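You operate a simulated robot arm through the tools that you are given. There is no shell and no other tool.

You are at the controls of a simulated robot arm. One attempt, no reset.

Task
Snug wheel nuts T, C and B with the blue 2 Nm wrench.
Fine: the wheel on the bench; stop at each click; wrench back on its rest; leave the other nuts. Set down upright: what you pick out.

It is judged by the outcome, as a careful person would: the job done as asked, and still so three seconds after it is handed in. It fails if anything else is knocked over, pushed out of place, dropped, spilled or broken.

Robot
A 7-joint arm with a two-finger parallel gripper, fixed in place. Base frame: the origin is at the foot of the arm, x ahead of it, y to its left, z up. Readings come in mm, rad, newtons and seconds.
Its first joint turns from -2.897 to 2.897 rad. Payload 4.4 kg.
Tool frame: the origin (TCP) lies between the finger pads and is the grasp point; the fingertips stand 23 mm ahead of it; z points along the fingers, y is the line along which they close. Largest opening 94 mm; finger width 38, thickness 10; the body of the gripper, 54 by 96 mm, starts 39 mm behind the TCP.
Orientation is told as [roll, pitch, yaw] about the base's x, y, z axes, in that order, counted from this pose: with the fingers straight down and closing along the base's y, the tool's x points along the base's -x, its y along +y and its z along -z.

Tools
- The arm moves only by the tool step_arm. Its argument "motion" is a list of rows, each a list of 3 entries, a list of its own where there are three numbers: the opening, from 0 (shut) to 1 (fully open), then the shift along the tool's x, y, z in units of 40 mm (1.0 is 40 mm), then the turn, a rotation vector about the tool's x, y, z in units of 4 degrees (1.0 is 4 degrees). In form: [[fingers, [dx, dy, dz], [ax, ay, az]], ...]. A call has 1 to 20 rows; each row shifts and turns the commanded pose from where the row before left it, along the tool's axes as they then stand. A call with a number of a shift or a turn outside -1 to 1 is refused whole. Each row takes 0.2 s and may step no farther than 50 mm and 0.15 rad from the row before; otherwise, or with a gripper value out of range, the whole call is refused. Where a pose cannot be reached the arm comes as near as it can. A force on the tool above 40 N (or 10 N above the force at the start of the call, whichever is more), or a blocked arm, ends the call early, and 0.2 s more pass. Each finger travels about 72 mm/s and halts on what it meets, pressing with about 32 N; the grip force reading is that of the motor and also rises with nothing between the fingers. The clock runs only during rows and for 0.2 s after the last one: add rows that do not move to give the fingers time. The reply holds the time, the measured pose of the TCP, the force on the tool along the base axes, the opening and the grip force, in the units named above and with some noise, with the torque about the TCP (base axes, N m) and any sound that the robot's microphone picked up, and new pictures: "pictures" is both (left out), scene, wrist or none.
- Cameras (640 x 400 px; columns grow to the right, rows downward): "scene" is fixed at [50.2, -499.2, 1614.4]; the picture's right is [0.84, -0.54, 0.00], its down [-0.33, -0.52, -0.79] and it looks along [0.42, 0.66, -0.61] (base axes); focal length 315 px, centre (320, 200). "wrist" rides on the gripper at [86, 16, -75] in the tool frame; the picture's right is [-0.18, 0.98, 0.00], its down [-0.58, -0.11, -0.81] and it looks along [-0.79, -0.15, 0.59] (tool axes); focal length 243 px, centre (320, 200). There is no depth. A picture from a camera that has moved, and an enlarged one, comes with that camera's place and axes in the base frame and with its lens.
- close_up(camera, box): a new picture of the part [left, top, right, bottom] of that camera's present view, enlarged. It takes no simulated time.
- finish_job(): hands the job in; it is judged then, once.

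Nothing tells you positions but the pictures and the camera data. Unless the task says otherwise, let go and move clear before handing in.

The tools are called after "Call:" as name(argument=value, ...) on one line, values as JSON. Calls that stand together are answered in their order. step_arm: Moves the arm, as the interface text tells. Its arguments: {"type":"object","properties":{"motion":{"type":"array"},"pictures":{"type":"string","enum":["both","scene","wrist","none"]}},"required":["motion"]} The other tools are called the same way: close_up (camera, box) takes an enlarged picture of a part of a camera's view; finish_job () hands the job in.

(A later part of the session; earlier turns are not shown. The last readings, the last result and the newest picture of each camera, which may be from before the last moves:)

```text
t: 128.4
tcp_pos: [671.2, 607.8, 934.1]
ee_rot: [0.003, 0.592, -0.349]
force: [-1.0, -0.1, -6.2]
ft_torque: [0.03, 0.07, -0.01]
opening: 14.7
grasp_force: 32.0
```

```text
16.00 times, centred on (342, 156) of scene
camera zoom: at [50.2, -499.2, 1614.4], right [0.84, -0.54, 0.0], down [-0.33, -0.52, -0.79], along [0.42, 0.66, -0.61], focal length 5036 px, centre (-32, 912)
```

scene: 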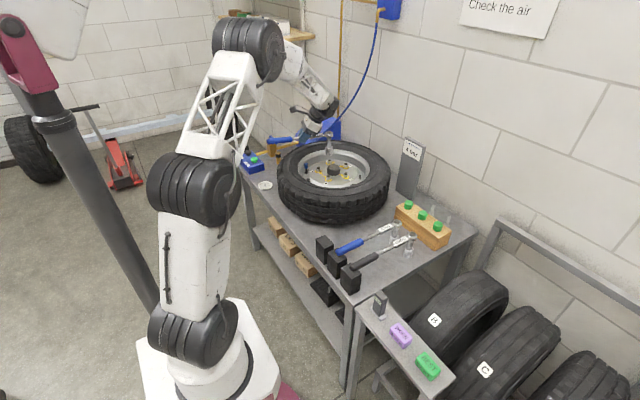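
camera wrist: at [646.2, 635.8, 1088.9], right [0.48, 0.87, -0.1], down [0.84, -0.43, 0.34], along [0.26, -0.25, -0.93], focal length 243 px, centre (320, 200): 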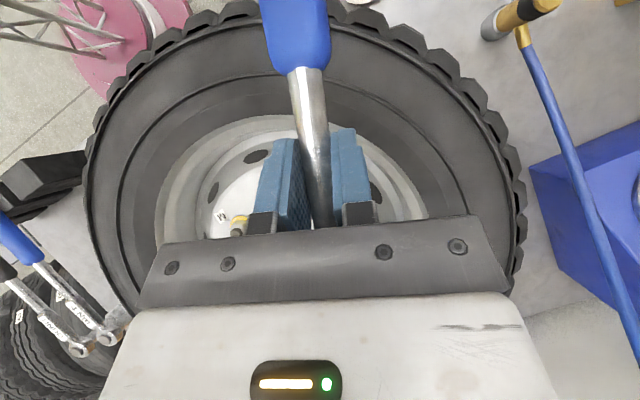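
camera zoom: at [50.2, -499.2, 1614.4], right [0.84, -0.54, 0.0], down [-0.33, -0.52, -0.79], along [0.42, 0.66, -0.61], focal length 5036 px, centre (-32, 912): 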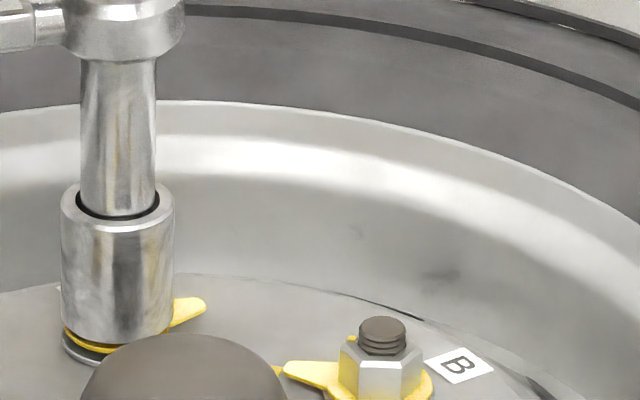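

C is seated. Turning clockwise about 20°, checking as I go.

Call:
step_arm(motion=[[0, [0, 0.052, 0], [-0.14, 0, 0.207]], [0, [-0.002, 0.103, 0.002], [-0.28, 0, 0.414]], [0, [-0.002, 0.103, 0.002], [-0.28, 0, 0.414]], [0, [-0.002, 0.103, 0.002], [-0.28, 0, 0.414]], [0, [-0.002, 0.103, 0.002], [-0.28, 0, 0.414]], [0, [0, 0, 0], [0, 0, 0]]], pictures="none")

Call:
close_up(camera="scene", box=[312, 136, 362, 168])

```text
t: 129.8
tcp_pos: [679.3, 624.4, 933.2]
ee_rot: [0.004, 0.595, -0.507]
force: [-0.2, -0.1, -6.2]
ft_torque: [0.06, 0.1, 0.31]
opening: 14.7
grasp_force: 32.4
```

```text
12.50 times, centred on (337, 152) of scene
camera zoom: at [50.2, -499.2, 1614.4], right [0.84, -0.54, 0.0], down [-0.33, -0.52, -0.79], along [0.42, 0.66, -0.61], focal length 3934 px, centre (108, 800)
```

zoom: 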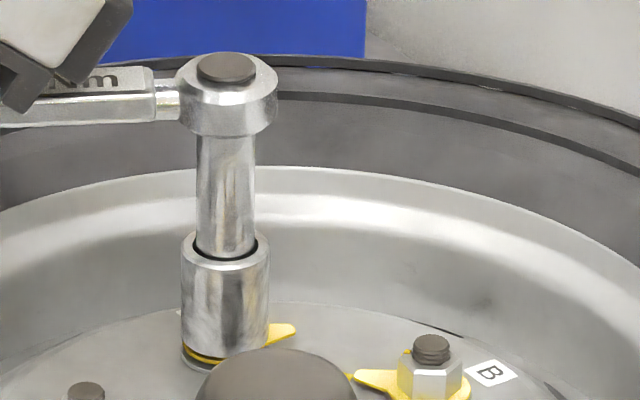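

Call:
step_arm(motion=[[0, [-0.002, 0.103, 0.002], [-0.28, 0, 0.414]], [0, [-0.002, 0.103, 0.002], [-0.28, 0, 0.414]], [0, [-0.002, 0.103, 0.002], [-0.28, 0, 0.414]], [0, [-0.002, 0.103, 0.002], [-0.28, 0, 0.414]], [0, [0, 0, 0], [0, 0, 0]]])

Call:
close_up(camera="scene", box=[260, 110, 370, 180])

```text
t: 131.0
tcp_pos: [688.0, 639.2, 933.6]
ee_rot: [0.004, 0.593, -0.648]
force: [-0.3, -0.1, -6.5]
ft_torque: [0.05, 0.08, 0.55]
opening: 14.8
grasp_force: 31.0
camera wrist: at [672.9, 670.1, 1044.0], right [0.72, 0.69, -0.1], down [0.68, -0.65, 0.34], along [0.17, -0.31, -0.93], focal length 243 px, centre (320, 200)
```

scene: 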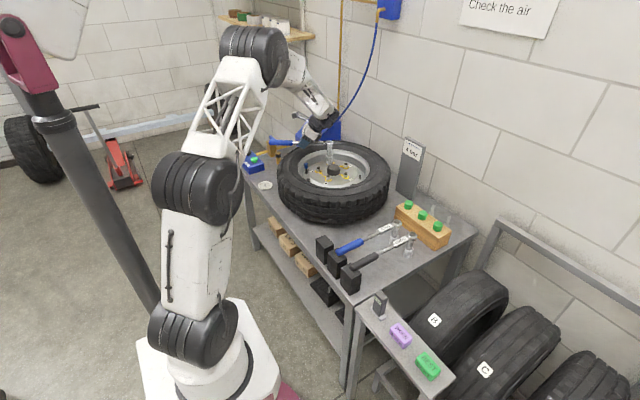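
wrist: 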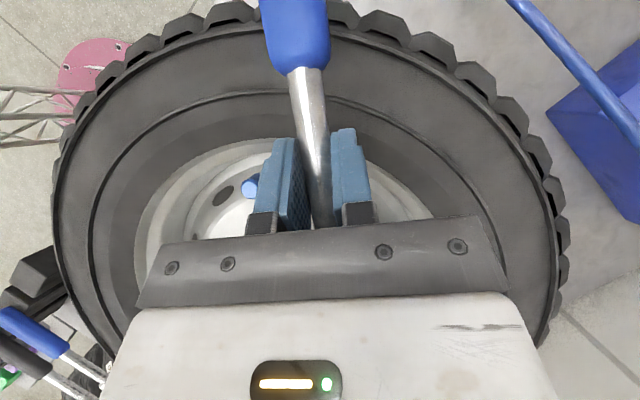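

```text
5.71 times, centred on (315, 145) of scene
camera zoom: at [50.2, -499.2, 1614.4], right [0.84, -0.54, 0.0], down [-0.33, -0.52, -0.79], along [0.42, 0.66, -0.61], focal length 1799 px, centre (349, 514)
```

zoom: 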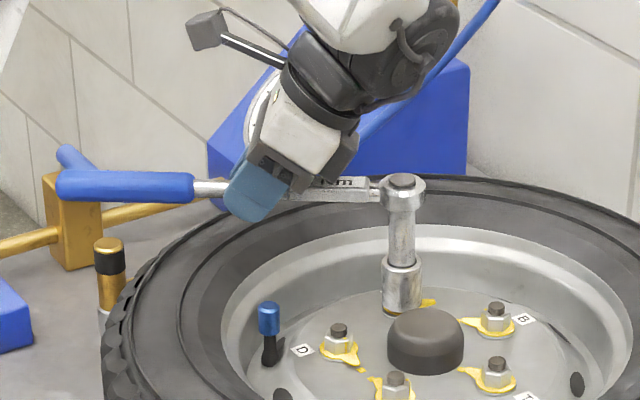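

Clear of the inflator fittings. Three more 2° steps, then I'll re-seat 60° back.

Call:
step_arm(motion=[[0, [-0.002, 0.103, 0.002], [-0.28, 0, 0.414]], [0, [-0.002, 0.103, 0.002], [-0.28, 0, 0.414]], [0, [-0.002, 0.103, 0.002], [-0.28, 0, 0.414]], [0, [0, 0, 0], [0, 0, 0]]], pictures="none")

Call:
close_up(camera="scene", box=[312, 136, 362, 168])

```text
t: 132.0
tcp_pos: [696.1, 647.9, 933.9]
ee_rot: [0.003, 0.595, -0.751]
force: [0.2, 0.2, -6.7]
ft_torque: [0.04, 0.1, 0.86]
opening: 14.8
grasp_force: 31.7
```

```text
12.50 times, centred on (337, 152) of scene
camera zoom: at [50.2, -499.2, 1614.4], right [0.84, -0.54, 0.0], down [-0.33, -0.52, -0.79], along [0.42, 0.66, -0.61], focal length 3934 px, centre (108, 800)
```

zoom: 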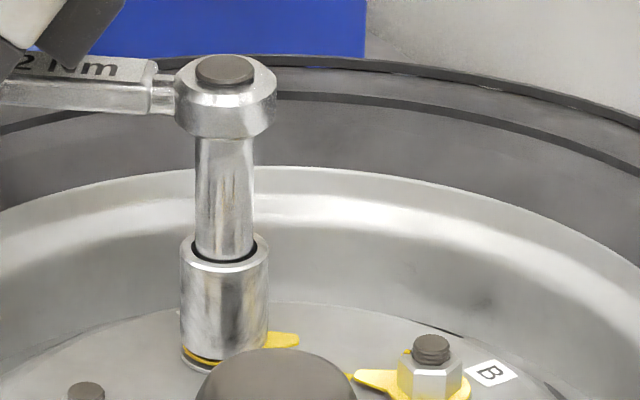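

Unload slightly and lift off C.

Call:
step_arm(motion=[[0, [0, -0.052, 0], [0.14, 0, -0.207]], [0, [0, -0.052, 0], [0.14, 0, -0.207]], [0, [0.04, 0, -0.06], [0, 0, 0]], [0, [0.084, 0, -0.1245], [0, 0, 0]], [0, [0.084, 0, -0.1245], [0, 0, 0]], [0, [0.084, 0, -0.1245], [0, 0, 0]], [0, [0.112, 0, -0.166], [0, 0, 0]], [0, [0.112, 0, -0.166], [0, 0, 0]], [0, [0.08, 0, -0.12], [0, 0, 0]], [0, [0, 0, 0], [0, 0, 0]]], pictures="none")

Call:
close_up(camera="scene", box=[317, 140, 362, 168])

```text
t: 134.2
tcp_pos: [692.6, 645.5, 976.3]
ee_rot: [0.005, 0.595, -0.719]
force: [0.5, 0.3, -5.5]
ft_torque: [0.06, 0.09, 0.01]
opening: 14.7
grasp_force: 32.1
```

```text
14.22 times, centred on (340, 154) of scene
camera zoom: at [50.2, -499.2, 1614.4], right [0.84, -0.54, 0.0], down [-0.33, -0.52, -0.79], along [0.42, 0.66, -0.61], focal length 4476 px, centre (43, 854)
```

zoom: 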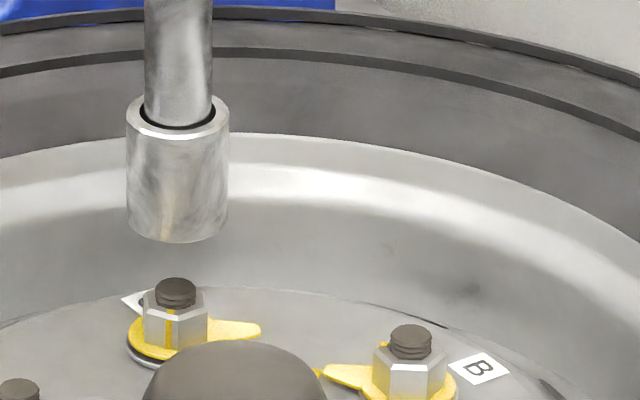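

C has turned about 20°, and the hex should now line up near ψ≈+21°. I'll swing the wrench back 62° above the nut.

Call:
step_arm(motion=[[0, [-0.0017, -0.161, -0.0011], [0.4327, 0, -0.6413]], [0, [-0.0017, -0.161, -0.0011], [0.4327, 0, -0.6413]], [0, [-0.0017, -0.161, -0.0011], [0.4327, 0, -0.6413]], [0, [-0.0017, -0.161, -0.0011], [0.4327, 0, -0.6413]], [0, [-0.0017, -0.161, -0.0011], [0.4327, 0, -0.6413]], [0, [-0.0017, -0.161, -0.0011], [0.4327, 0, -0.6413]], [0, [-0.0017, -0.161, -0.0011], [0.4327, 0, -0.6413]], [0, [-0.0017, -0.161, -0.0011], [0.4327, 0, -0.6413]], [0, [-0.0017, -0.161, -0.0011], [0.4327, 0, -0.6413]], [0, [-0.0017, -0.161, -0.0011], [0.4327, 0, -0.6413]], [0, [-0.0017, -0.161, -0.0011], [0.4327, 0, -0.6413]], [0, [-0.0017, -0.161, -0.0011], [0.4327, 0, -0.6413]], [0, [-0.0017, -0.161, -0.0011], [0.4327, 0, -0.6413]], [0, [-0.0017, -0.161, -0.0011], [0.4327, 0, -0.6413]], [0, [-0.0017, -0.161, -0.0011], [0.4327, 0, -0.6413]], [0, [-0.0017, -0.161, -0.0011], [0.4327, 0, -0.6413]], [0, [-0.0017, -0.161, -0.0011], [0.4327, 0, -0.6413]], [0, [-0.0017, -0.161, -0.0011], [0.4327, 0, -0.6413]], [0, [-0.0017, -0.161, -0.0011], [0.4327, 0, -0.6413]], [0, [-0.0017, -0.161, -0.0011], [0.4327, 0, -0.6413]]])

Call:
close_up(camera="scene", box=[300, 130, 370, 175])

Call:
close_up(camera="scene", box=[322, 143, 362, 168])

```text
t: 138.4
tcp_pos: [667.9, 525.5, 974.8]
ee_rot: [0.003, 0.592, 0.365]
force: [-0.1, 0.5, -5.2]
ft_torque: [-0.04, 0.05, 0.01]
opening: 14.9
grasp_force: 31.6
camera wrist: at [634.6, 529.8, 1084.5], right [-0.21, 0.97, -0.1], down [0.91, 0.23, 0.35], along [0.36, -0.02, -0.93], focal length 243 px, centre (320, 200)
```

scene: 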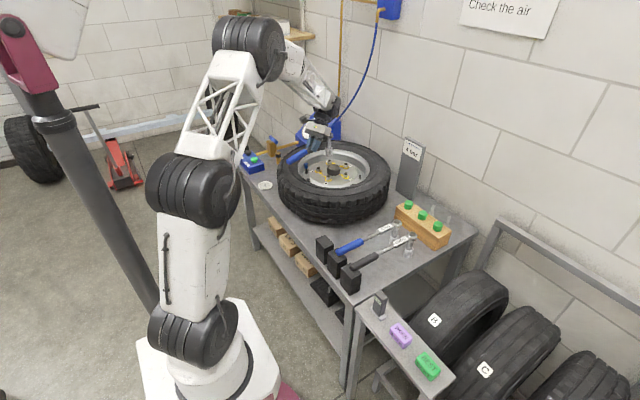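
wrist: 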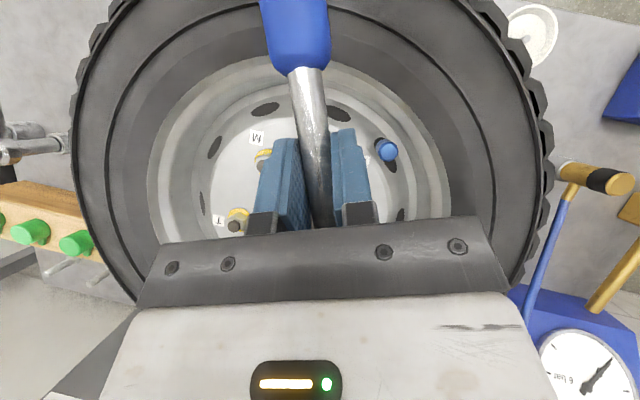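

```text
8.89 times, centred on (335, 152) of scene
camera zoom: at [50.2, -499.2, 1614.4], right [0.84, -0.54, 0.0], down [-0.33, -0.52, -0.79], along [0.42, 0.66, -0.61], focal length 2798 px, centre (187, 622)
```

zoom: 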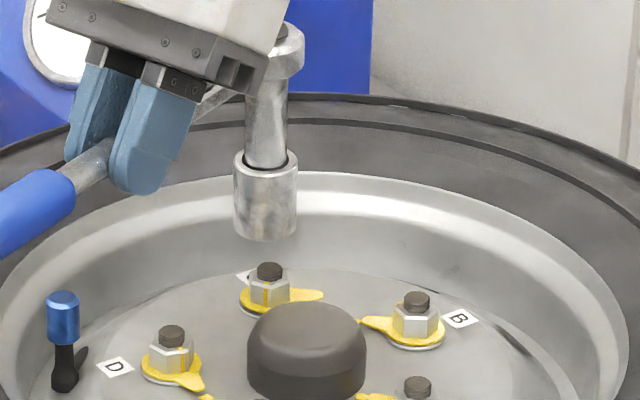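

```text
16.00 times, centred on (342, 156) of scene
camera zoom: at [50.2, -499.2, 1614.4], right [0.84, -0.54, 0.0], down [-0.33, -0.52, -0.79], along [0.42, 0.66, -0.61], focal length 5036 px, centre (-32, 912)
```

zoom: 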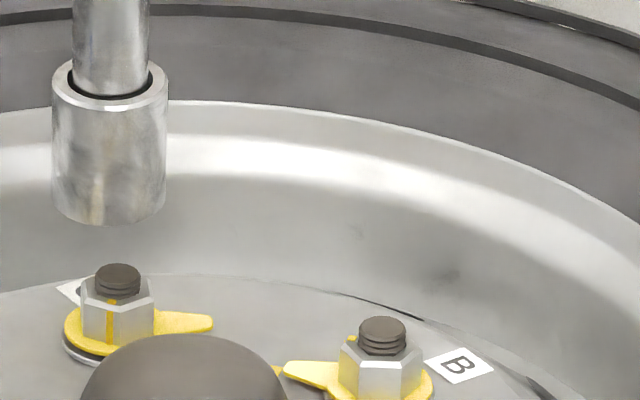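

Call:
step_arm(motion=[[0, [-0.047, -0.054, -0.032], [0, 0, 0]], [0, [-0.06, 0, 0.09], [0, 0, 0]], [0, [-0.112, 0, 0.166], [0, 0, 0]], [0, [-0.112, 0, 0.166], [0, 0, 0]], [0, [-0.06, 0, 0.09], [0, 0, 0]], [0, [0, 0, 0], [0, 0, 0]]], pictures="none")

Call:
close_up(camera="scene", box=[322, 143, 362, 168])

```text
t: 139.8
tcp_pos: [672.2, 524.9, 950.6]
ee_rot: [0.004, 0.592, 0.365]
force: [-0.6, -0.1, -5.7]
ft_torque: [-0.01, 0.07, -0.01]
opening: 14.9
grasp_force: 31.8
```

```text
16.00 times, centred on (342, 156) of scene
camera zoom: at [50.2, -499.2, 1614.4], right [0.84, -0.54, 0.0], down [-0.33, -0.52, -0.79], along [0.42, 0.66, -0.61], focal length 5036 px, centre (-32, 912)
```

zoom: 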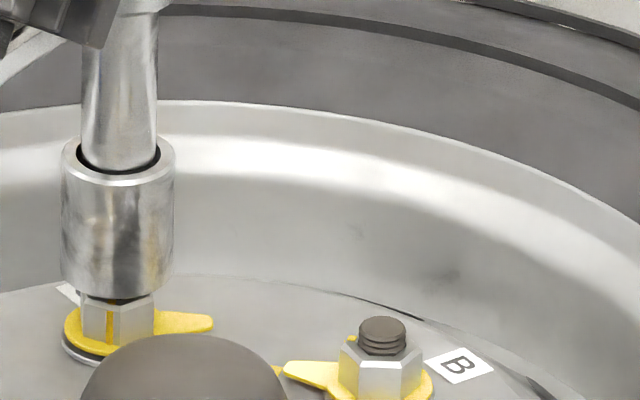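

Laterally aligned. A 1.5 mm nudge in depth, then careful descent.

Call:
step_arm(motion=[[0, [-0.025, 0.022, -0.017], [0, 0, 0]], [0, [-0.028, 0, 0.0415], [0, 0, 0]], [0, [-0.014, 0, 0.021], [0, 0, 0]], [0, [0, 0, 0], [0, 0, 0]]], pictures="none")

```text
t: 140.8
tcp_pos: [671.9, 526.0, 947.3]
ee_rot: [0.003, 0.59, 0.362]
force: [-0.2, -0.6, -5.9]
ft_torque: [-0.04, 0.08, -0.01]
opening: 14.9
grasp_force: 32.0
```

Call:
step_arm(motion=[[0, [-0.021, 0, 0.031], [0, 0, 0]], [0, [-0.01, 0, 0.015], [0, 0, 0]], [0, [0, 0, 0], [0, 0, 0]]], pictures="none")

```text
t: 141.6
tcp_pos: [674.3, 525.8, 944.2]
ee_rot: [0.005, 0.594, 0.365]
force: [0.7, 0.0, -5.9]
ft_torque: [0.02, 0.09, 0.0]
opening: 14.7
grasp_force: 31.9
```

Call:
step_arm(motion=[[0, [-0.021, 0, 0.031], [0, 0, 0]], [0, [0, 0, 0], [0, 0, 0]]], pictures="none")

```text
t: 142.2
tcp_pos: [672.3, 524.3, 943.7]
ee_rot: [0.004, 0.593, 0.364]
force: [-0.3, -0.5, -5.6]
ft_torque: [-0.1, 0.04, -0.04]
opening: 14.5
grasp_force: 32.1
```

Call:
step_arm(motion=[[0, [-0.021, 0, 0.031], [0, 0, 0]], [0, [0, 0, 0], [0, 0, 0]]], pictures="none")

Call:
close_up(camera="scene", box=[322, 143, 362, 168])

```text
t: 142.8
tcp_pos: [673.2, 525.7, 943.2]
ee_rot: [0.003, 0.59, 0.366]
force: [-8.1, -3.7, 10.3]
ft_torque: [0.1, -0.59, -0.1]
opening: 14.6
grasp_force: 31.5
```

```text
16.00 times, centred on (342, 156) of scene
camera zoom: at [50.2, -499.2, 1614.4], right [0.84, -0.54, 0.0], down [-0.33, -0.52, -0.79], along [0.42, 0.66, -0.61], focal length 5036 px, centre (-32, 912)
```

zoom: 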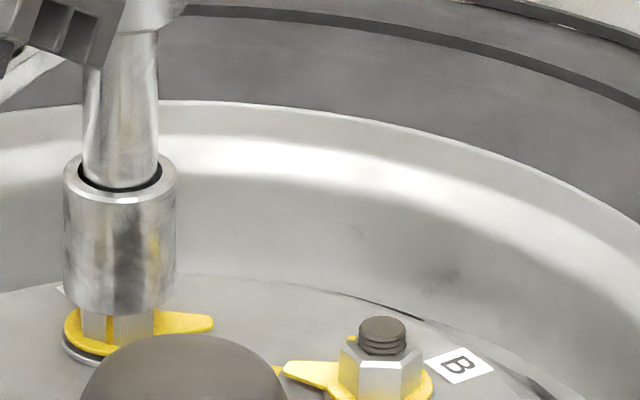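

Contact, so not quite in register. At ψ≈0.33 the fit is guaranteed by symmetry with where it came off. I'll back up 1.5 mm, rotate 2° clockwise and try again.

Call:
step_arm(motion=[[0, [0.021, 0, -0.031], [0, 0, 0]], [0, [0.01, 0.02, -0.012], [0, 0, 0]], [0, [0, 0.084, 0], [-0.27, 0, 0.4]], [0, [0, 0, 0], [0, 0, 0]]], pictures="none")

Call:
close_up(camera="scene", box=[322, 143, 362, 168])

```text
t: 143.8
tcp_pos: [671.1, 528.7, 944.1]
ee_rot: [0.004, 0.592, 0.329]
force: [0.2, 0.4, -5.7]
ft_torque: [-0.02, 0.07, 0.03]
opening: 14.9
grasp_force: 31.7
```

```text
16.00 times, centred on (342, 156) of scene
camera zoom: at [50.2, -499.2, 1614.4], right [0.84, -0.54, 0.0], down [-0.33, -0.52, -0.79], along [0.42, 0.66, -0.61], focal length 5036 px, centre (-32, 912)
```

zoom: 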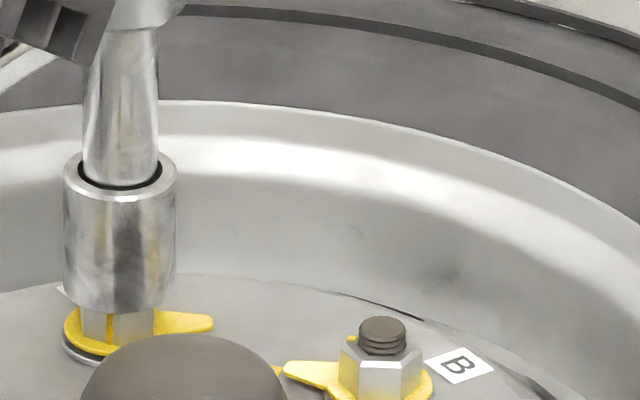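

Call:
step_arm(motion=[[0, [0.008, 0.011, 0.005], [0, 0, 0]], [0, [-0.014, 0, 0.021], [0, 0, 0]], [0, [0, 0, 0], [0, 0, 0]]], pictures="none")

```text
t: 144.6
tcp_pos: [671.5, 529.6, 944.2]
ee_rot: [0.003, 0.592, 0.33]
force: [-3.9, -1.8, -0.8]
ft_torque: [-0.16, -0.12, -0.16]
opening: 14.8
grasp_force: 31.6
```

Call:
step_arm(motion=[[0, [0.028, 0, -0.0415], [0, 0, 0]], [0, [0.029, -0.009, 0.02], [0, 0, 0]], [0, [0, 0, 0], [0, 0, 0]]], pictures="none")

Call:
close_up(camera="scene", box=[328, 146, 348, 160])

```text
t: 145.4
tcp_pos: [668.6, 529.4, 945.0]
ee_rot: [0.004, 0.592, 0.329]
force: [-0.5, -1.0, -5.3]
ft_torque: [-0.06, 0.08, 0.03]
opening: 14.7
grasp_force: 32.2
```

```text
16.00 times, centred on (338, 153) of scene
camera zoom: at [50.2, -499.2, 1614.4], right [0.84, -0.54, 0.0], down [-0.33, -0.52, -0.79], along [0.42, 0.66, -0.61], focal length 5036 px, centre (32, 952)
```

zoom: 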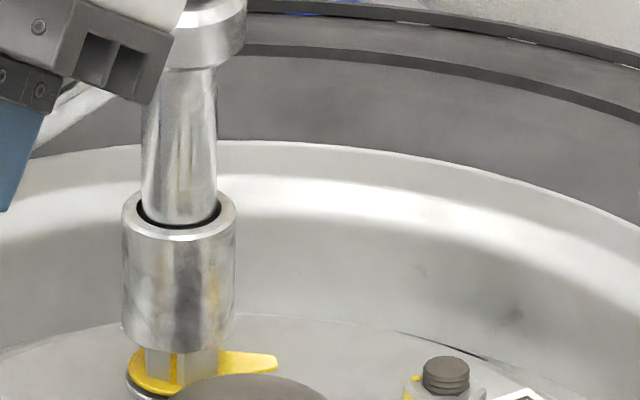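

Call:
step_arm(motion=[[0, [-0.021, 0, 0.031], [0, 0, 0]], [0, [0, 0, 0], [0, 0, 0]]], pictures="none")

```text
t: 146.0
tcp_pos: [669.3, 529.9, 943.7]
ee_rot: [0.003, 0.591, 0.33]
force: [-0.6, -0.5, -6.8]
ft_torque: [-0.06, 0.04, 0.0]
opening: 14.6
grasp_force: 32.0
```

Call:
step_arm(motion=[[0, [-0.014, 0, 0.021], [0, 0, 0]], [0, [0, 0, 0], [0, 0, 0]]], pictures="none")

```text
t: 146.6
tcp_pos: [669.8, 529.2, 942.0]
ee_rot: [0.004, 0.591, 0.33]
force: [-0.3, -0.1, -5.6]
ft_torque: [-0.03, 0.09, 0.0]
opening: 14.7
grasp_force: 32.3
```

It's passing the earlier contact height freely. I'll continue.

Call:
step_arm(motion=[[0, [-0.021, 0, 0.031], [0, 0, 0]], [0, [0, 0, 0], [0, 0, 0]]], pictures="none")

```text
t: 147.2
tcp_pos: [669.8, 528.2, 941.3]
ee_rot: [0.003, 0.591, 0.33]
force: [-0.2, -0.2, -5.9]
ft_torque: [-0.07, 0.1, 0.01]
opening: 14.9
grasp_force: 32.0
```

Call:
step_arm(motion=[[0, [-0.028, 0, 0.0415], [0, 0, 0]], [0, [0, 0, 0], [0, 0, 0]]], pictures="none")

Call:
close_up(camera="scene", box=[322, 143, 362, 168])

```text
t: 147.8
tcp_pos: [669.9, 528.9, 938.9]
ee_rot: [0.002, 0.592, 0.331]
force: [-0.3, -0.1, -6.9]
ft_torque: [-0.01, 0.09, -0.02]
opening: 14.9
grasp_force: 32.2
```

```text
16.00 times, centred on (342, 156) of scene
camera zoom: at [50.2, -499.2, 1614.4], right [0.84, -0.54, 0.0], down [-0.33, -0.52, -0.79], along [0.42, 0.66, -0.61], focal length 5036 px, centre (-32, 912)
```

zoom: 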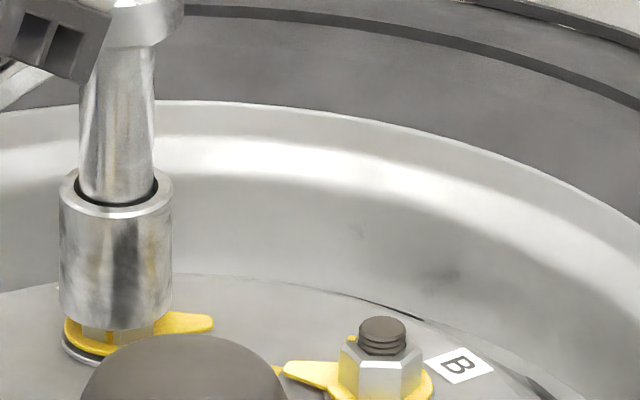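

On the hex. I'll lower to full seat.

Call:
step_arm(motion=[[0, [-0.028, 0, 0.0415], [0, 0, 0]], [0, [-0.014, 0, 0.021], [0, 0, 0]], [0, [0, 0, 0], [0, 0, 0]]], pictures="none")

Call:
step_arm(motion=[[0, [-0.021, 0, 0.031], [0, 0, 0]], [0, [0, 0, 0], [0, 0, 0]]], pictures="none")

Call:
close_up(camera="scene", box=[322, 143, 362, 168])

```text
t: 148.6
tcp_pos: [670.2, 528.7, 935.4]
ee_rot: [0.004, 0.594, 0.331]
force: [-0.4, 0.4, -6.0]
ft_torque: [-0.02, 0.12, 0.02]
opening: 14.6
grasp_force: 31.8
```

```text
t: 149.2
tcp_pos: [670.7, 528.5, 934.8]
ee_rot: [0.004, 0.591, 0.33]
force: [-0.4, 0.4, -6.3]
ft_torque: [-0.05, 0.06, -0.01]
opening: 14.8
grasp_force: 32.1
```

```text
16.00 times, centred on (342, 156) of scene
camera zoom: at [50.2, -499.2, 1614.4], right [0.84, -0.54, 0.0], down [-0.33, -0.52, -0.79], along [0.42, 0.66, -0.61], focal length 5036 px, centre (-32, 912)
```

zoom: 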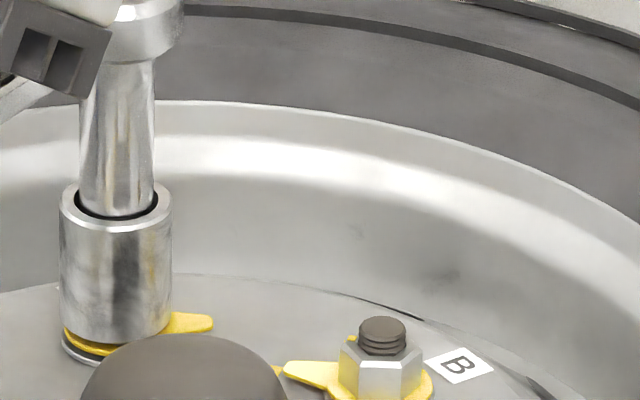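

Seated. Continuing to turn C clockwise.

Call:
step_arm(motion=[[0, [-0.01, 0.052, 0.015], [-0.14, 0, 0.207]], [0, [-0.005, 0.103, 0.007], [-0.28, 0, 0.414]], [0, [-0.002, 0.103, 0.002], [-0.28, 0, 0.414]], [0, [0, 0, 0], [0, 0, 0]]], pictures="none")

Call:
step_arm(motion=[[0, [-0.002, 0.103, 0.002], [-0.28, 0, 0.414]], [0, [-0.002, 0.103, 0.002], [-0.28, 0, 0.414]], [0, [0, 0, 0], [0, 0, 0]]], pictures="none")

Call:
close_up(camera="scene", box=[312, 136, 362, 168])

```text
t: 150.2
tcp_pos: [667.3, 537.3, 932.9]
ee_rot: [0.003, 0.59, 0.241]
force: [0.5, 0.0, -5.9]
ft_torque: [-0.03, 0.04, 0.64]
opening: 14.7
grasp_force: 32.4
```

```text
t: 151.0
tcp_pos: [665.0, 546.4, 933.3]
ee_rot: [0.006, 0.592, 0.175]
force: [4.3, -1.2, -6.0]
ft_torque: [-0.13, -0.31, 0.84]
opening: 14.8
grasp_force: 31.8
```

```text
12.50 times, centred on (337, 152) of scene
camera zoom: at [50.2, -499.2, 1614.4], right [0.84, -0.54, 0.0], down [-0.33, -0.52, -0.79], along [0.42, 0.66, -0.61], focal length 3934 px, centre (108, 800)
```

zoom: 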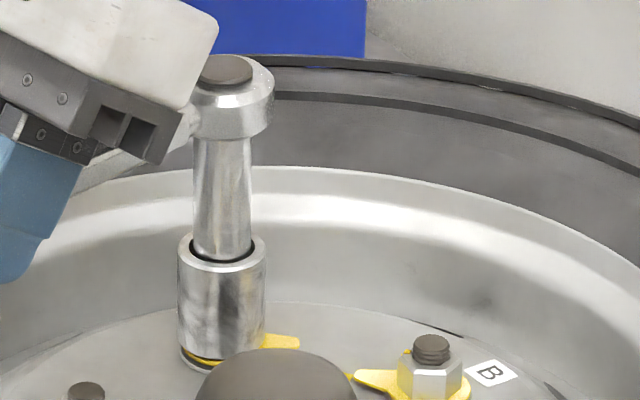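

Call:
step_arm(motion=[[0, [-0.027, 0.103, -0.015], [-0.28, 0, 0.414]], [0, [-0.002, 0.103, 0.002], [-0.28, 0, 0.414]], [0, [0, 0, 0], [0, 0, 0]]], pictures="none")

Call:
step_arm(motion=[[0, [-0.002, 0.103, 0.002], [-0.28, 0, 0.414]], [0, [-0.002, 0.103, 0.002], [-0.28, 0, 0.414]], [0, [0, 0, 0], [0, 0, 0]]], pictures="none")

Call:
close_up(camera="scene", box=[312, 136, 362, 168])

```text
t: 151.8
tcp_pos: [664.2, 555.8, 934.0]
ee_rot: [0.004, 0.591, 0.104]
force: [-3.1, -2.3, -5.3]
ft_torque: [-0.28, 0.31, 0.94]
opening: 14.8
grasp_force: 31.7
```

```text
t: 152.6
tcp_pos: [663.9, 561.8, 933.0]
ee_rot: [0.005, 0.591, 0.031]
force: [-0.1, -2.2, -5.3]
ft_torque: [-0.16, 0.11, 1.16]
opening: 14.9
grasp_force: 31.5
```

```text
12.50 times, centred on (337, 152) of scene
camera zoom: at [50.2, -499.2, 1614.4], right [0.84, -0.54, 0.0], down [-0.33, -0.52, -0.79], along [0.42, 0.66, -0.61], focal length 3934 px, centre (108, 800)
```

zoom: 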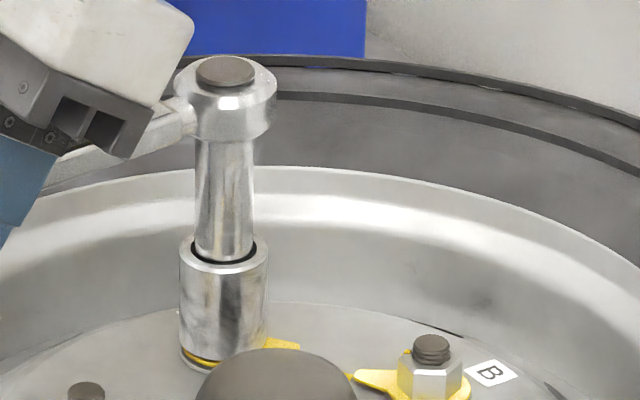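

Call:
step_arm(motion=[[0, [-0.002, 0.1, 0.004], [-0.28, 0, 0.414]], [0, [-0.001, 0.05, 0.002], [-0.14, 0, 0.207]], [0, [0, 0, 0], [0, 0, 0]]], pictures="none")

Call:
step_arm(motion=[[0, [-0.002, 0.1, 0.004], [-0.28, 0, 0.414]]], pictures="none")

Call:
close_up(camera="scene", box=[312, 136, 362, 168])

```text
t: 153.4
tcp_pos: [664.4, 568.6, 932.6]
ee_rot: [0.006, 0.592, -0.021]
force: [0.2, -1.7, -7.1]
ft_torque: [-0.15, 0.08, 1.23]
opening: 14.9
grasp_force: 32.3
```

```text
t: 153.8
tcp_pos: [665.6, 572.9, 933.2]
ee_rot: [0.005, 0.592, -0.054]
force: [0.4, -1.8, -4.9]
ft_torque: [-0.18, -0.07, 1.32]
opening: 14.7
grasp_force: 32.2
```

```text
12.50 times, centred on (337, 152) of scene
camera zoom: at [50.2, -499.2, 1614.4], right [0.84, -0.54, 0.0], down [-0.33, -0.52, -0.79], along [0.42, 0.66, -0.61], focal length 3934 px, centre (108, 800)
```

zoom: 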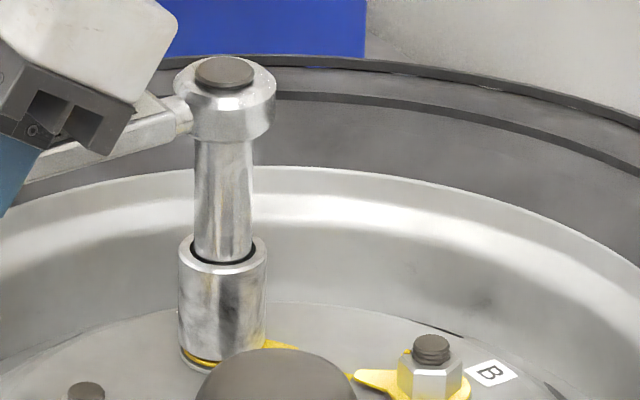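

About 1.5 Nm. Continuing in 1–2° steps.

Call:
step_arm(motion=[[0, [-0.002, 0.1, 0.004], [-0.28, 0, 0.414]]], pictures="none")

Call:
step_arm(motion=[[0, [-0.002, 0.078, 0.003], [-0.21, 0, 0.31]]], pictures="none")

Call:
step_arm(motion=[[0, [-0.001, 0.052, 0.002], [-0.14, 0, 0.207]]], pictures="none")

```text
t: 154.2
tcp_pos: [663.7, 577.5, 931.7]
ee_rot: [0.006, 0.59, -0.089]
force: [2.8, -1.9, -4.9]
ft_torque: [-0.2, -0.25, 1.43]
opening: 15.0
grasp_force: 31.3
```

```text
t: 154.6
tcp_pos: [665.2, 580.6, 931.5]
ee_rot: [0.004, 0.596, -0.114]
force: [1.4, -2.7, -4.9]
ft_torque: [-0.22, -0.12, 1.4]
opening: 15.1
grasp_force: 31.7
```

```text
t: 155.0
tcp_pos: [665.5, 581.7, 933.0]
ee_rot: [0.005, 0.594, -0.133]
force: [4.5, -3.6, -7.3]
ft_torque: [-0.3, -0.38, 1.4]
opening: 14.9
grasp_force: 32.3
```

Call:
step_arm(motion=[[0, [-0.021, 0.052, -0.011], [-0.14, 0, 0.207]]], pictures="none")

Call:
step_arm(motion=[[0, [-0.001, 0.052, 0.002], [-0.14, 0, 0.207]]], pictures="none")

Call:
close_up(camera="scene", box=[312, 136, 362, 168])

```text
t: 155.4
tcp_pos: [664.3, 585.3, 931.4]
ee_rot: [0.005, 0.592, -0.149]
force: [-5.4, -2.1, -5.7]
ft_torque: [-0.18, 0.58, 1.46]
opening: 15.3
grasp_force: 32.2
```

```text
t: 155.8
tcp_pos: [665.6, 587.0, 931.7]
ee_rot: [0.003, 0.594, -0.168]
force: [-6.9, -1.9, -6.7]
ft_torque: [-0.21, 0.83, 1.45]
opening: 15.1
grasp_force: 31.9
```

```text
12.50 times, centred on (337, 152) of scene
camera zoom: at [50.2, -499.2, 1614.4], right [0.84, -0.54, 0.0], down [-0.33, -0.52, -0.79], along [0.42, 0.66, -0.61], focal length 3934 px, centre (108, 800)
```

zoom: 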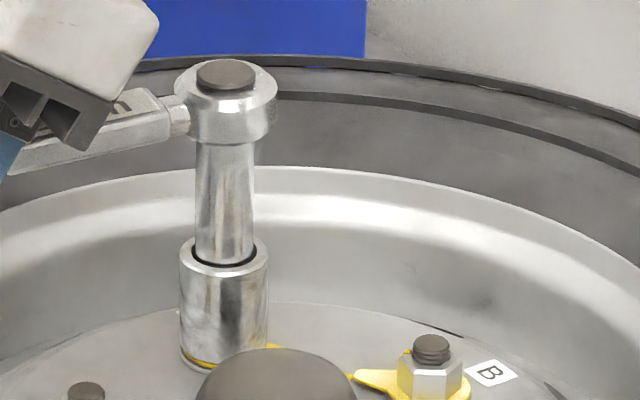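

Call:
step_arm(motion=[[0, [0.012, 0.052, 0.01], [-0.14, 0, 0.207]]], pictures="none")

Call:
step_arm(motion=[[0, [-0.001, 0.052, 0.002], [-0.14, 0, 0.207]]], pictures="none")

```text
t: 156.2
tcp_pos: [666.3, 587.7, 931.5]
ee_rot: [0.005, 0.59, -0.183]
force: [-2.1, -2.7, -7.3]
ft_torque: [-0.15, 0.42, 1.5]
opening: 15.1
grasp_force: 31.8
```

```text
t: 156.6
tcp_pos: [667.1, 591.1, 931.8]
ee_rot: [0.006, 0.592, -0.201]
force: [0.4, -2.1, -6.1]
ft_torque: [-0.26, -0.02, 1.58]
opening: 15.1
grasp_force: 32.8
```

Call:
step_arm(motion=[[0, [-0.001, 0.052, 0.002], [-0.14, 0, 0.207]]], pictures="none")

Call:
step_arm(motion=[[0, [-0.001, 0.03, 0.002], [-0.1, 0, 0.15]]], pictures="none")

```text
t: 157.0
tcp_pos: [666.8, 591.9, 931.3]
ee_rot: [0.005, 0.593, -0.221]
force: [1.7, -2.5, -4.5]
ft_torque: [-0.29, -0.16, 1.61]
opening: 15.2
grasp_force: 32.0
```

```text
t: 157.4
tcp_pos: [666.4, 594.4, 932.5]
ee_rot: [0.004, 0.595, -0.233]
force: [1.6, -2.9, -5.8]
ft_torque: [-0.22, -0.19, 1.65]
opening: 15.6
grasp_force: 32.0
```

Call:
step_arm(motion=[[0, [-0.001, 0.04, 0.002], [-0.1, 0, 0.15]]], pictures="none")

```text
t: 157.8
tcp_pos: [667.9, 594.5, 931.4]
ee_rot: [0.003, 0.593, -0.246]
force: [0.2, 0.0, -6.4]
ft_torque: [0.02, 0.09, 0.02]
opening: 14.6
grasp_force: 32.1
```

C tripped at about 2 Nm as well. I'll stop, lift off and inspect all five nuts.

Call:
step_arm(motion=[[0, [0.04, 0, -0.06], [0, 0, 0]], [0, [0.084, 0, -0.1245], [0, 0, 0]], [0, [0.084, 0, -0.1245], [0, 0, 0]], [0, [0.084, 0, -0.1245], [0, 0, 0]], [0, [0.112, 0, -0.166], [0, 0, 0]], [0, [0.112, 0, -0.166], [0, 0, 0]], [0, [0.112, 0, -0.166], [0, 0, 0]], [0, [0.112, 0, -0.166], [0, 0, 0]], [0, [0.112, 0, -0.166], [0, 0, 0]], [0, [0.05, 0, -0.08], [0, 0, 0]], [0, [0, 0, 0], [0, 0, 0]]])

Call:
close_up(camera="scene", box=[310, 145, 370, 182])

Call:
close_up(camera="wrist", box=[140, 60, 500, 240])

```text
t: 160.2
tcp_pos: [667.2, 595.5, 996.9]
ee_rot: [0.005, 0.593, -0.244]
force: [-0.3, 0.0, -6.5]
ft_torque: [-0.01, 0.09, 0.0]
opening: 15.0
grasp_force: 31.9
camera wrist: at [641.1, 618.7, 1106.5], right [0.39, 0.92, -0.1], down [0.88, -0.34, 0.34], along [0.28, -0.22, -0.93], focal length 243 px, centre (320, 200)
```

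scene: 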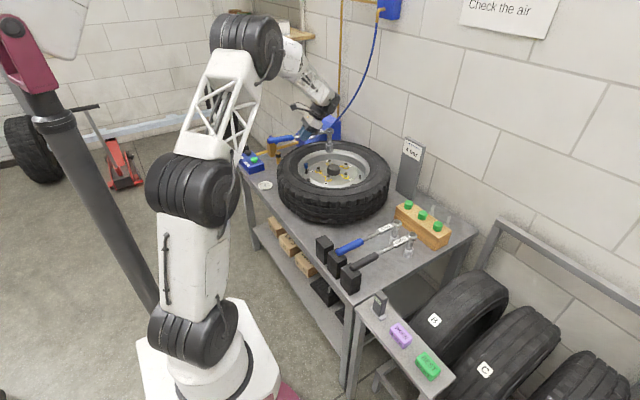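
wrist: 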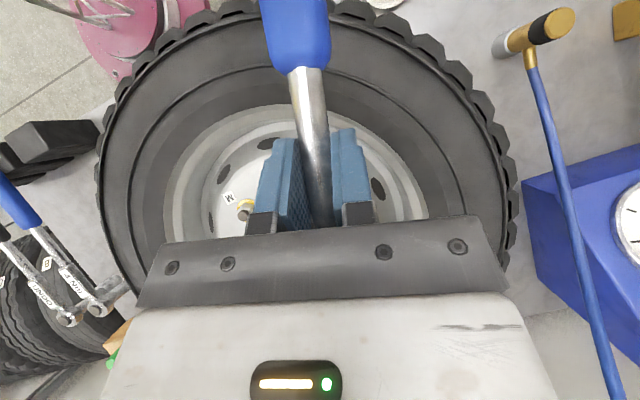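

```text
10.67 times, centred on (340, 164) of scene
camera zoom: at [50.2, -499.2, 1614.4], right [0.84, -0.54, 0.0], down [-0.33, -0.52, -0.79], along [0.42, 0.66, -0.61], focal length 3357 px, centre (107, 589)
```

zoom: 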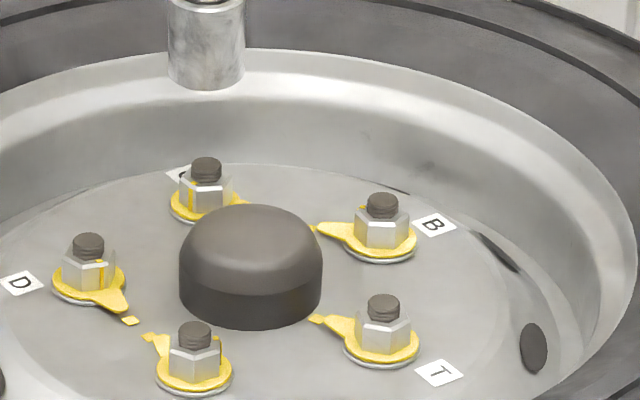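

```text
1.78 times, centred on (320, 150) of wrist
camera zoom: at [641.1, 618.7, 1106.5], right [0.39, 0.92, -0.1], down [0.88, -0.34, 0.34], along [0.28, -0.22, -0.93], focal length 431 px, centre (320, 289)
```

zoom: 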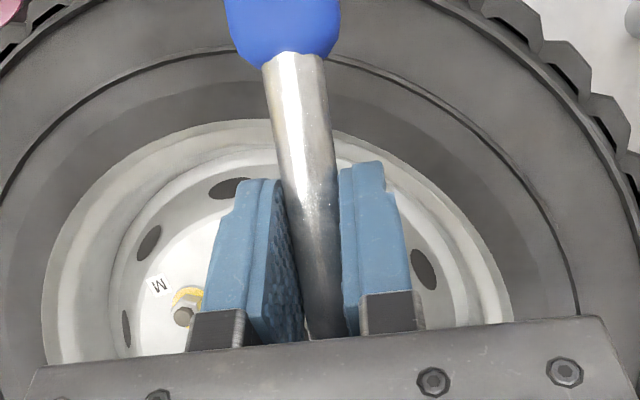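

All five pointers are on their marks and all flanges are down. Now I'll return the wrench to its rest: rise, straighten the yaw, then carry it back over.

Call:
step_arm(motion=[[0, [0.06, 0, -0.09], [0, 0, 0]], [0, [0.12, 0, -0.18], [0, 0, 0]], [0, [0.12, 0, -0.18], [0, 0, 0]], [0, [0.05, 0, -0.07], [0, 0, 0]], [0, [0, 0, 0], [0.14, 0, -0.2]], [0, [0, 0, 0], [0.28, 0, -0.415]], [0, [0, 0, 0], [0.28, 0, -0.415]], [0, [0, 0, 0], [0.28, 0, -0.415]], [0, [0, 0, 0], [0.28, 0, -0.415]], [0, [0, 0, 0], [0.28, 0, -0.415]], [0, [0, 0, 0], [0.28, 0, -0.415]], [0, [0, 0, 0], [0.14, 0, -0.2]], [0, [0, -0.1, 0], [0, 0, 0]], [0, [0.02, -0.25, 0.013], [0, 0, 0]], [0, [0.02, -0.4, 0.013], [0, 0, 0]], [0, [0.02, -0.4, 0.013], [0, 0, 0]], [0, [0.02, -0.4, 0.013], [0, 0, 0]], [0, [0, -0.25, 0], [0, 0, 0]], [0, [0, -0.1, 0], [0, 0, 0]], [0, [0, 0, 0], [0, 0, 0]]])

```text
t: 164.4
tcp_pos: [663.0, 519.8, 1022.8]
ee_rot: [0.004, 0.593, -0.002]
force: [-0.1, 0.2, -6.4]
ft_torque: [-0.01, 0.08, -0.02]
opening: 14.9
grasp_force: 31.9
camera wrist: at [632.3, 536.1, 1131.1], right [0.16, 0.98, -0.1], down [0.93, -0.11, 0.34], along [0.33, -0.15, -0.93], focal length 243 px, centre (320, 200)
```

scene: 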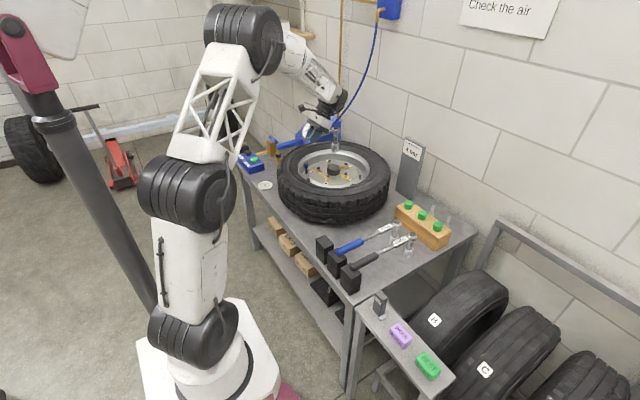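
wrist: 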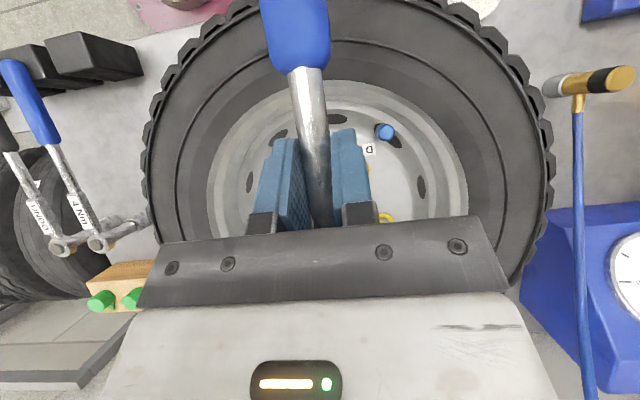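

Call:
step_arm(motion=[[0, [0, -0.1, 0], [0, 0, 0]], [0, [0.005, -0.25, 0.0035], [0, 0, 0]], [0, [0.006, -0.48, 0.004], [0, 0, 0]], [0, [0.006, -0.48, 0.004], [0, 0, 0]], [0, [0.006, -0.48, 0.004], [0, 0, 0]], [0, [0.006, -0.48, 0.004], [0, 0, 0]], [0, [0.006, -0.48, 0.004], [0, 0, 0]], [0, [0.006, -0.48, 0.004], [0, 0, 0]], [0, [0.006, -0.48, 0.004], [0, 0, 0]], [0, [0.006, -0.48, 0.004], [0, 0, 0]], [0, [0.006, -0.48, 0.004], [0, 0, 0]], [0, [0.006, -0.48, 0.004], [0, 0, 0]], [0, [0.006, -0.48, 0.004], [0, 0, 0]], [0, [0.006, -0.48, 0.004], [0, 0, 0]], [0, [0.006, -0.48, 0.004], [0, 0, 0]], [0, [0.006, -0.48, 0.004], [0, 0, 0]], [0, [0.006, -0.48, 0.004], [0, 0, 0]], [0, [0.006, -0.48, 0.004], [0, 0, 0]], [0, [0, -0.35, 0], [0, 0, 0]], [0, [0, -0.15, 0], [0, 0, 0]]])

Call:
close_up(camera="scene", box=[310, 160, 430, 260])

```text
t: 168.6
tcp_pos: [656.9, 178.0, 1019.5]
ee_rot: [0.003, 0.591, -0.001]
force: [-1.0, 0.3, -6.3]
ft_torque: [0.0, 0.09, -0.02]
opening: 14.8
grasp_force: 32.1
camera wrist: at [626.6, 194.9, 1128.7], right [0.16, 0.98, -0.1], down [0.93, -0.11, 0.34], along [0.33, -0.15, -0.93], focal length 243 px, centre (320, 200)
```

scene: 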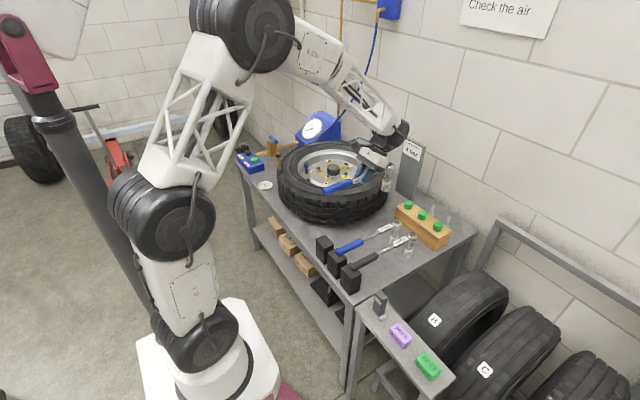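
wrist: 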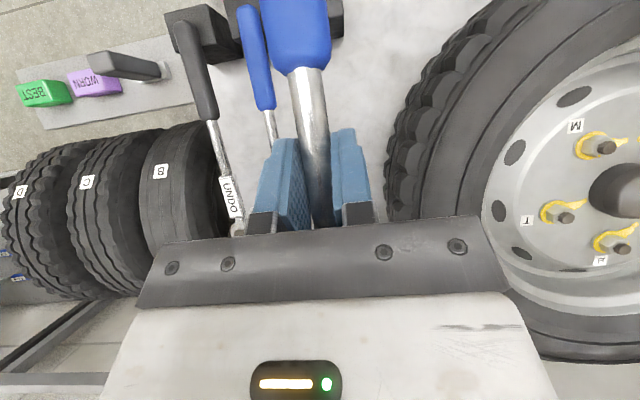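

```text
4.00 times, centred on (370, 210) of scene
camera zoom: at [50.2, -499.2, 1614.4], right [0.84, -0.54, 0.0], down [-0.33, -0.52, -0.79], along [0.42, 0.66, -0.61], focal length 1259 px, centre (120, 160)
```

zoom: 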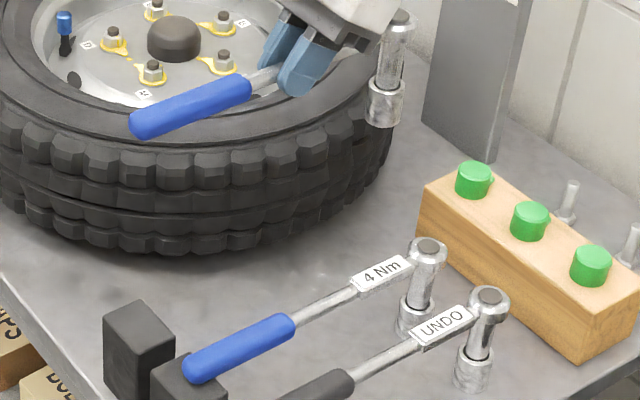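

Directly above the rest. Descending steadily to just above it.

Call:
step_arm(motion=[[0, [-0.06, 0, 0.09], [0, 0, 0]], [0, [-0.112, 0, 0.166], [0, 0, 0]], [0, [-0.168, 0, 0.249], [0, 0, 0]], [0, [-0.168, 0, 0.249], [0, 0, 0]], [0, [-0.168, 0, 0.249], [0, 0, 0]], [0, [-0.168, 0, 0.249], [0, 0, 0]], [0, [-0.168, 0, 0.249], [0, 0, 0]], [0, [-0.168, 0, 0.249], [0, 0, 0]], [0, [-0.168, 0, 0.249], [0, 0, 0]], [0, [-0.168, 0, 0.249], [0, 0, 0]], [0, [-0.168, 0, 0.249], [0, 0, 0]], [0, [-0.168, 0, 0.249], [0, 0, 0]], [0, [-0.168, 0, 0.249], [0, 0, 0]], [0, [-0.168, 0, 0.249], [0, 0, 0]], [0, [-0.168, 0, 0.249], [0, 0, 0]], [0, [-0.112, 0, 0.166], [0, 0, 0]], [0, [-0.056, 0, 0.083], [0, 0, 0]], [0, [0, 0, 0], [0, 0, 0]]])

Call:
close_up(camera="scene", box=[310, 180, 430, 280])

```text
t: 172.4
tcp_pos: [656.8, 178.1, 838.8]
ee_rot: [0.002, 0.591, -0.002]
force: [0.2, -0.2, -6.7]
ft_torque: [-0.03, 0.04, 0.02]
opening: 14.7
grasp_force: 31.9
camera wrist: at [626.3, 195.2, 948.2], right [0.16, 0.98, -0.1], down [0.93, -0.11, 0.34], along [0.33, -0.15, -0.93], focal length 243 px, centre (320, 200)
```

scene: 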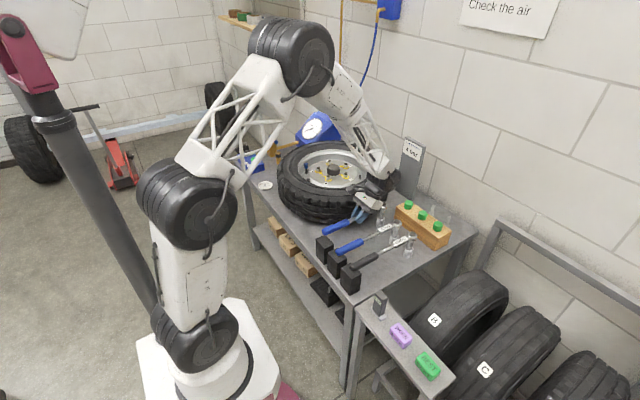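
wrist: 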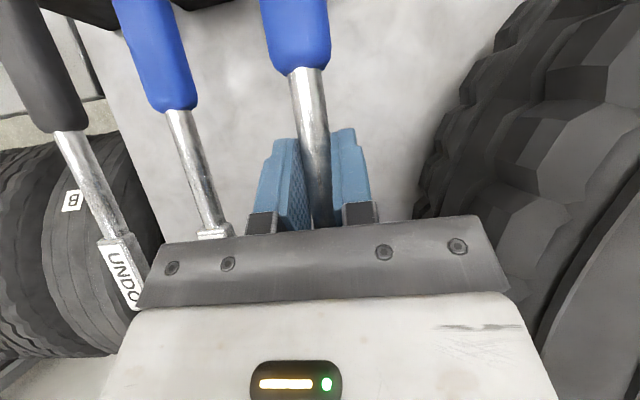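

```text
4.00 times, centred on (370, 230) of scene
camera zoom: at [50.2, -499.2, 1614.4], right [0.84, -0.54, 0.0], down [-0.33, -0.52, -0.79], along [0.42, 0.66, -0.61], focal length 1259 px, centre (120, 80)
```

zoom: 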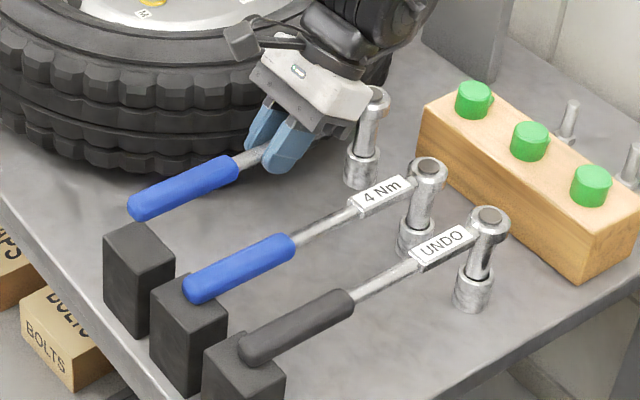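

Call:
close_up(camera="scene", box=[332, 190, 412, 240])

Call:
close_up(camera="scene", box=[310, 205, 374, 245])

```text
8.00 times, centred on (372, 215) of scene
camera zoom: at [50.2, -499.2, 1614.4], right [0.84, -0.54, 0.0], down [-0.33, -0.52, -0.79], along [0.42, 0.66, -0.61], focal length 2518 px, centre (-96, 80)
```

zoom: 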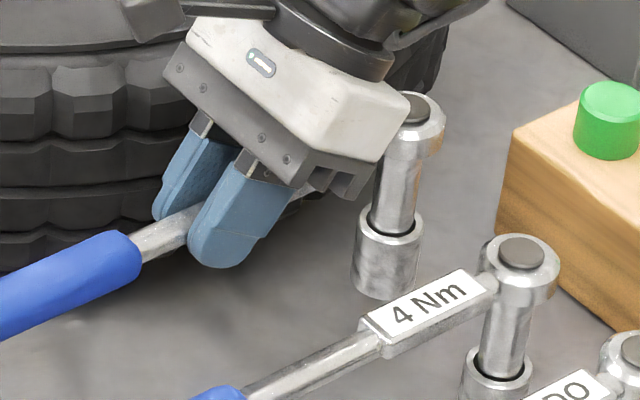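

```text
10.00 times, centred on (342, 225) of scene
camera zoom: at [50.2, -499.2, 1614.4], right [0.84, -0.54, 0.0], down [-0.33, -0.52, -0.79], along [0.42, 0.66, -0.61], focal length 3148 px, centre (100, -50)
```

zoom: 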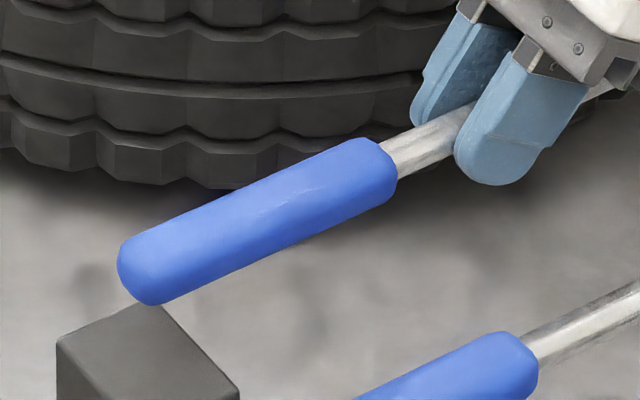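

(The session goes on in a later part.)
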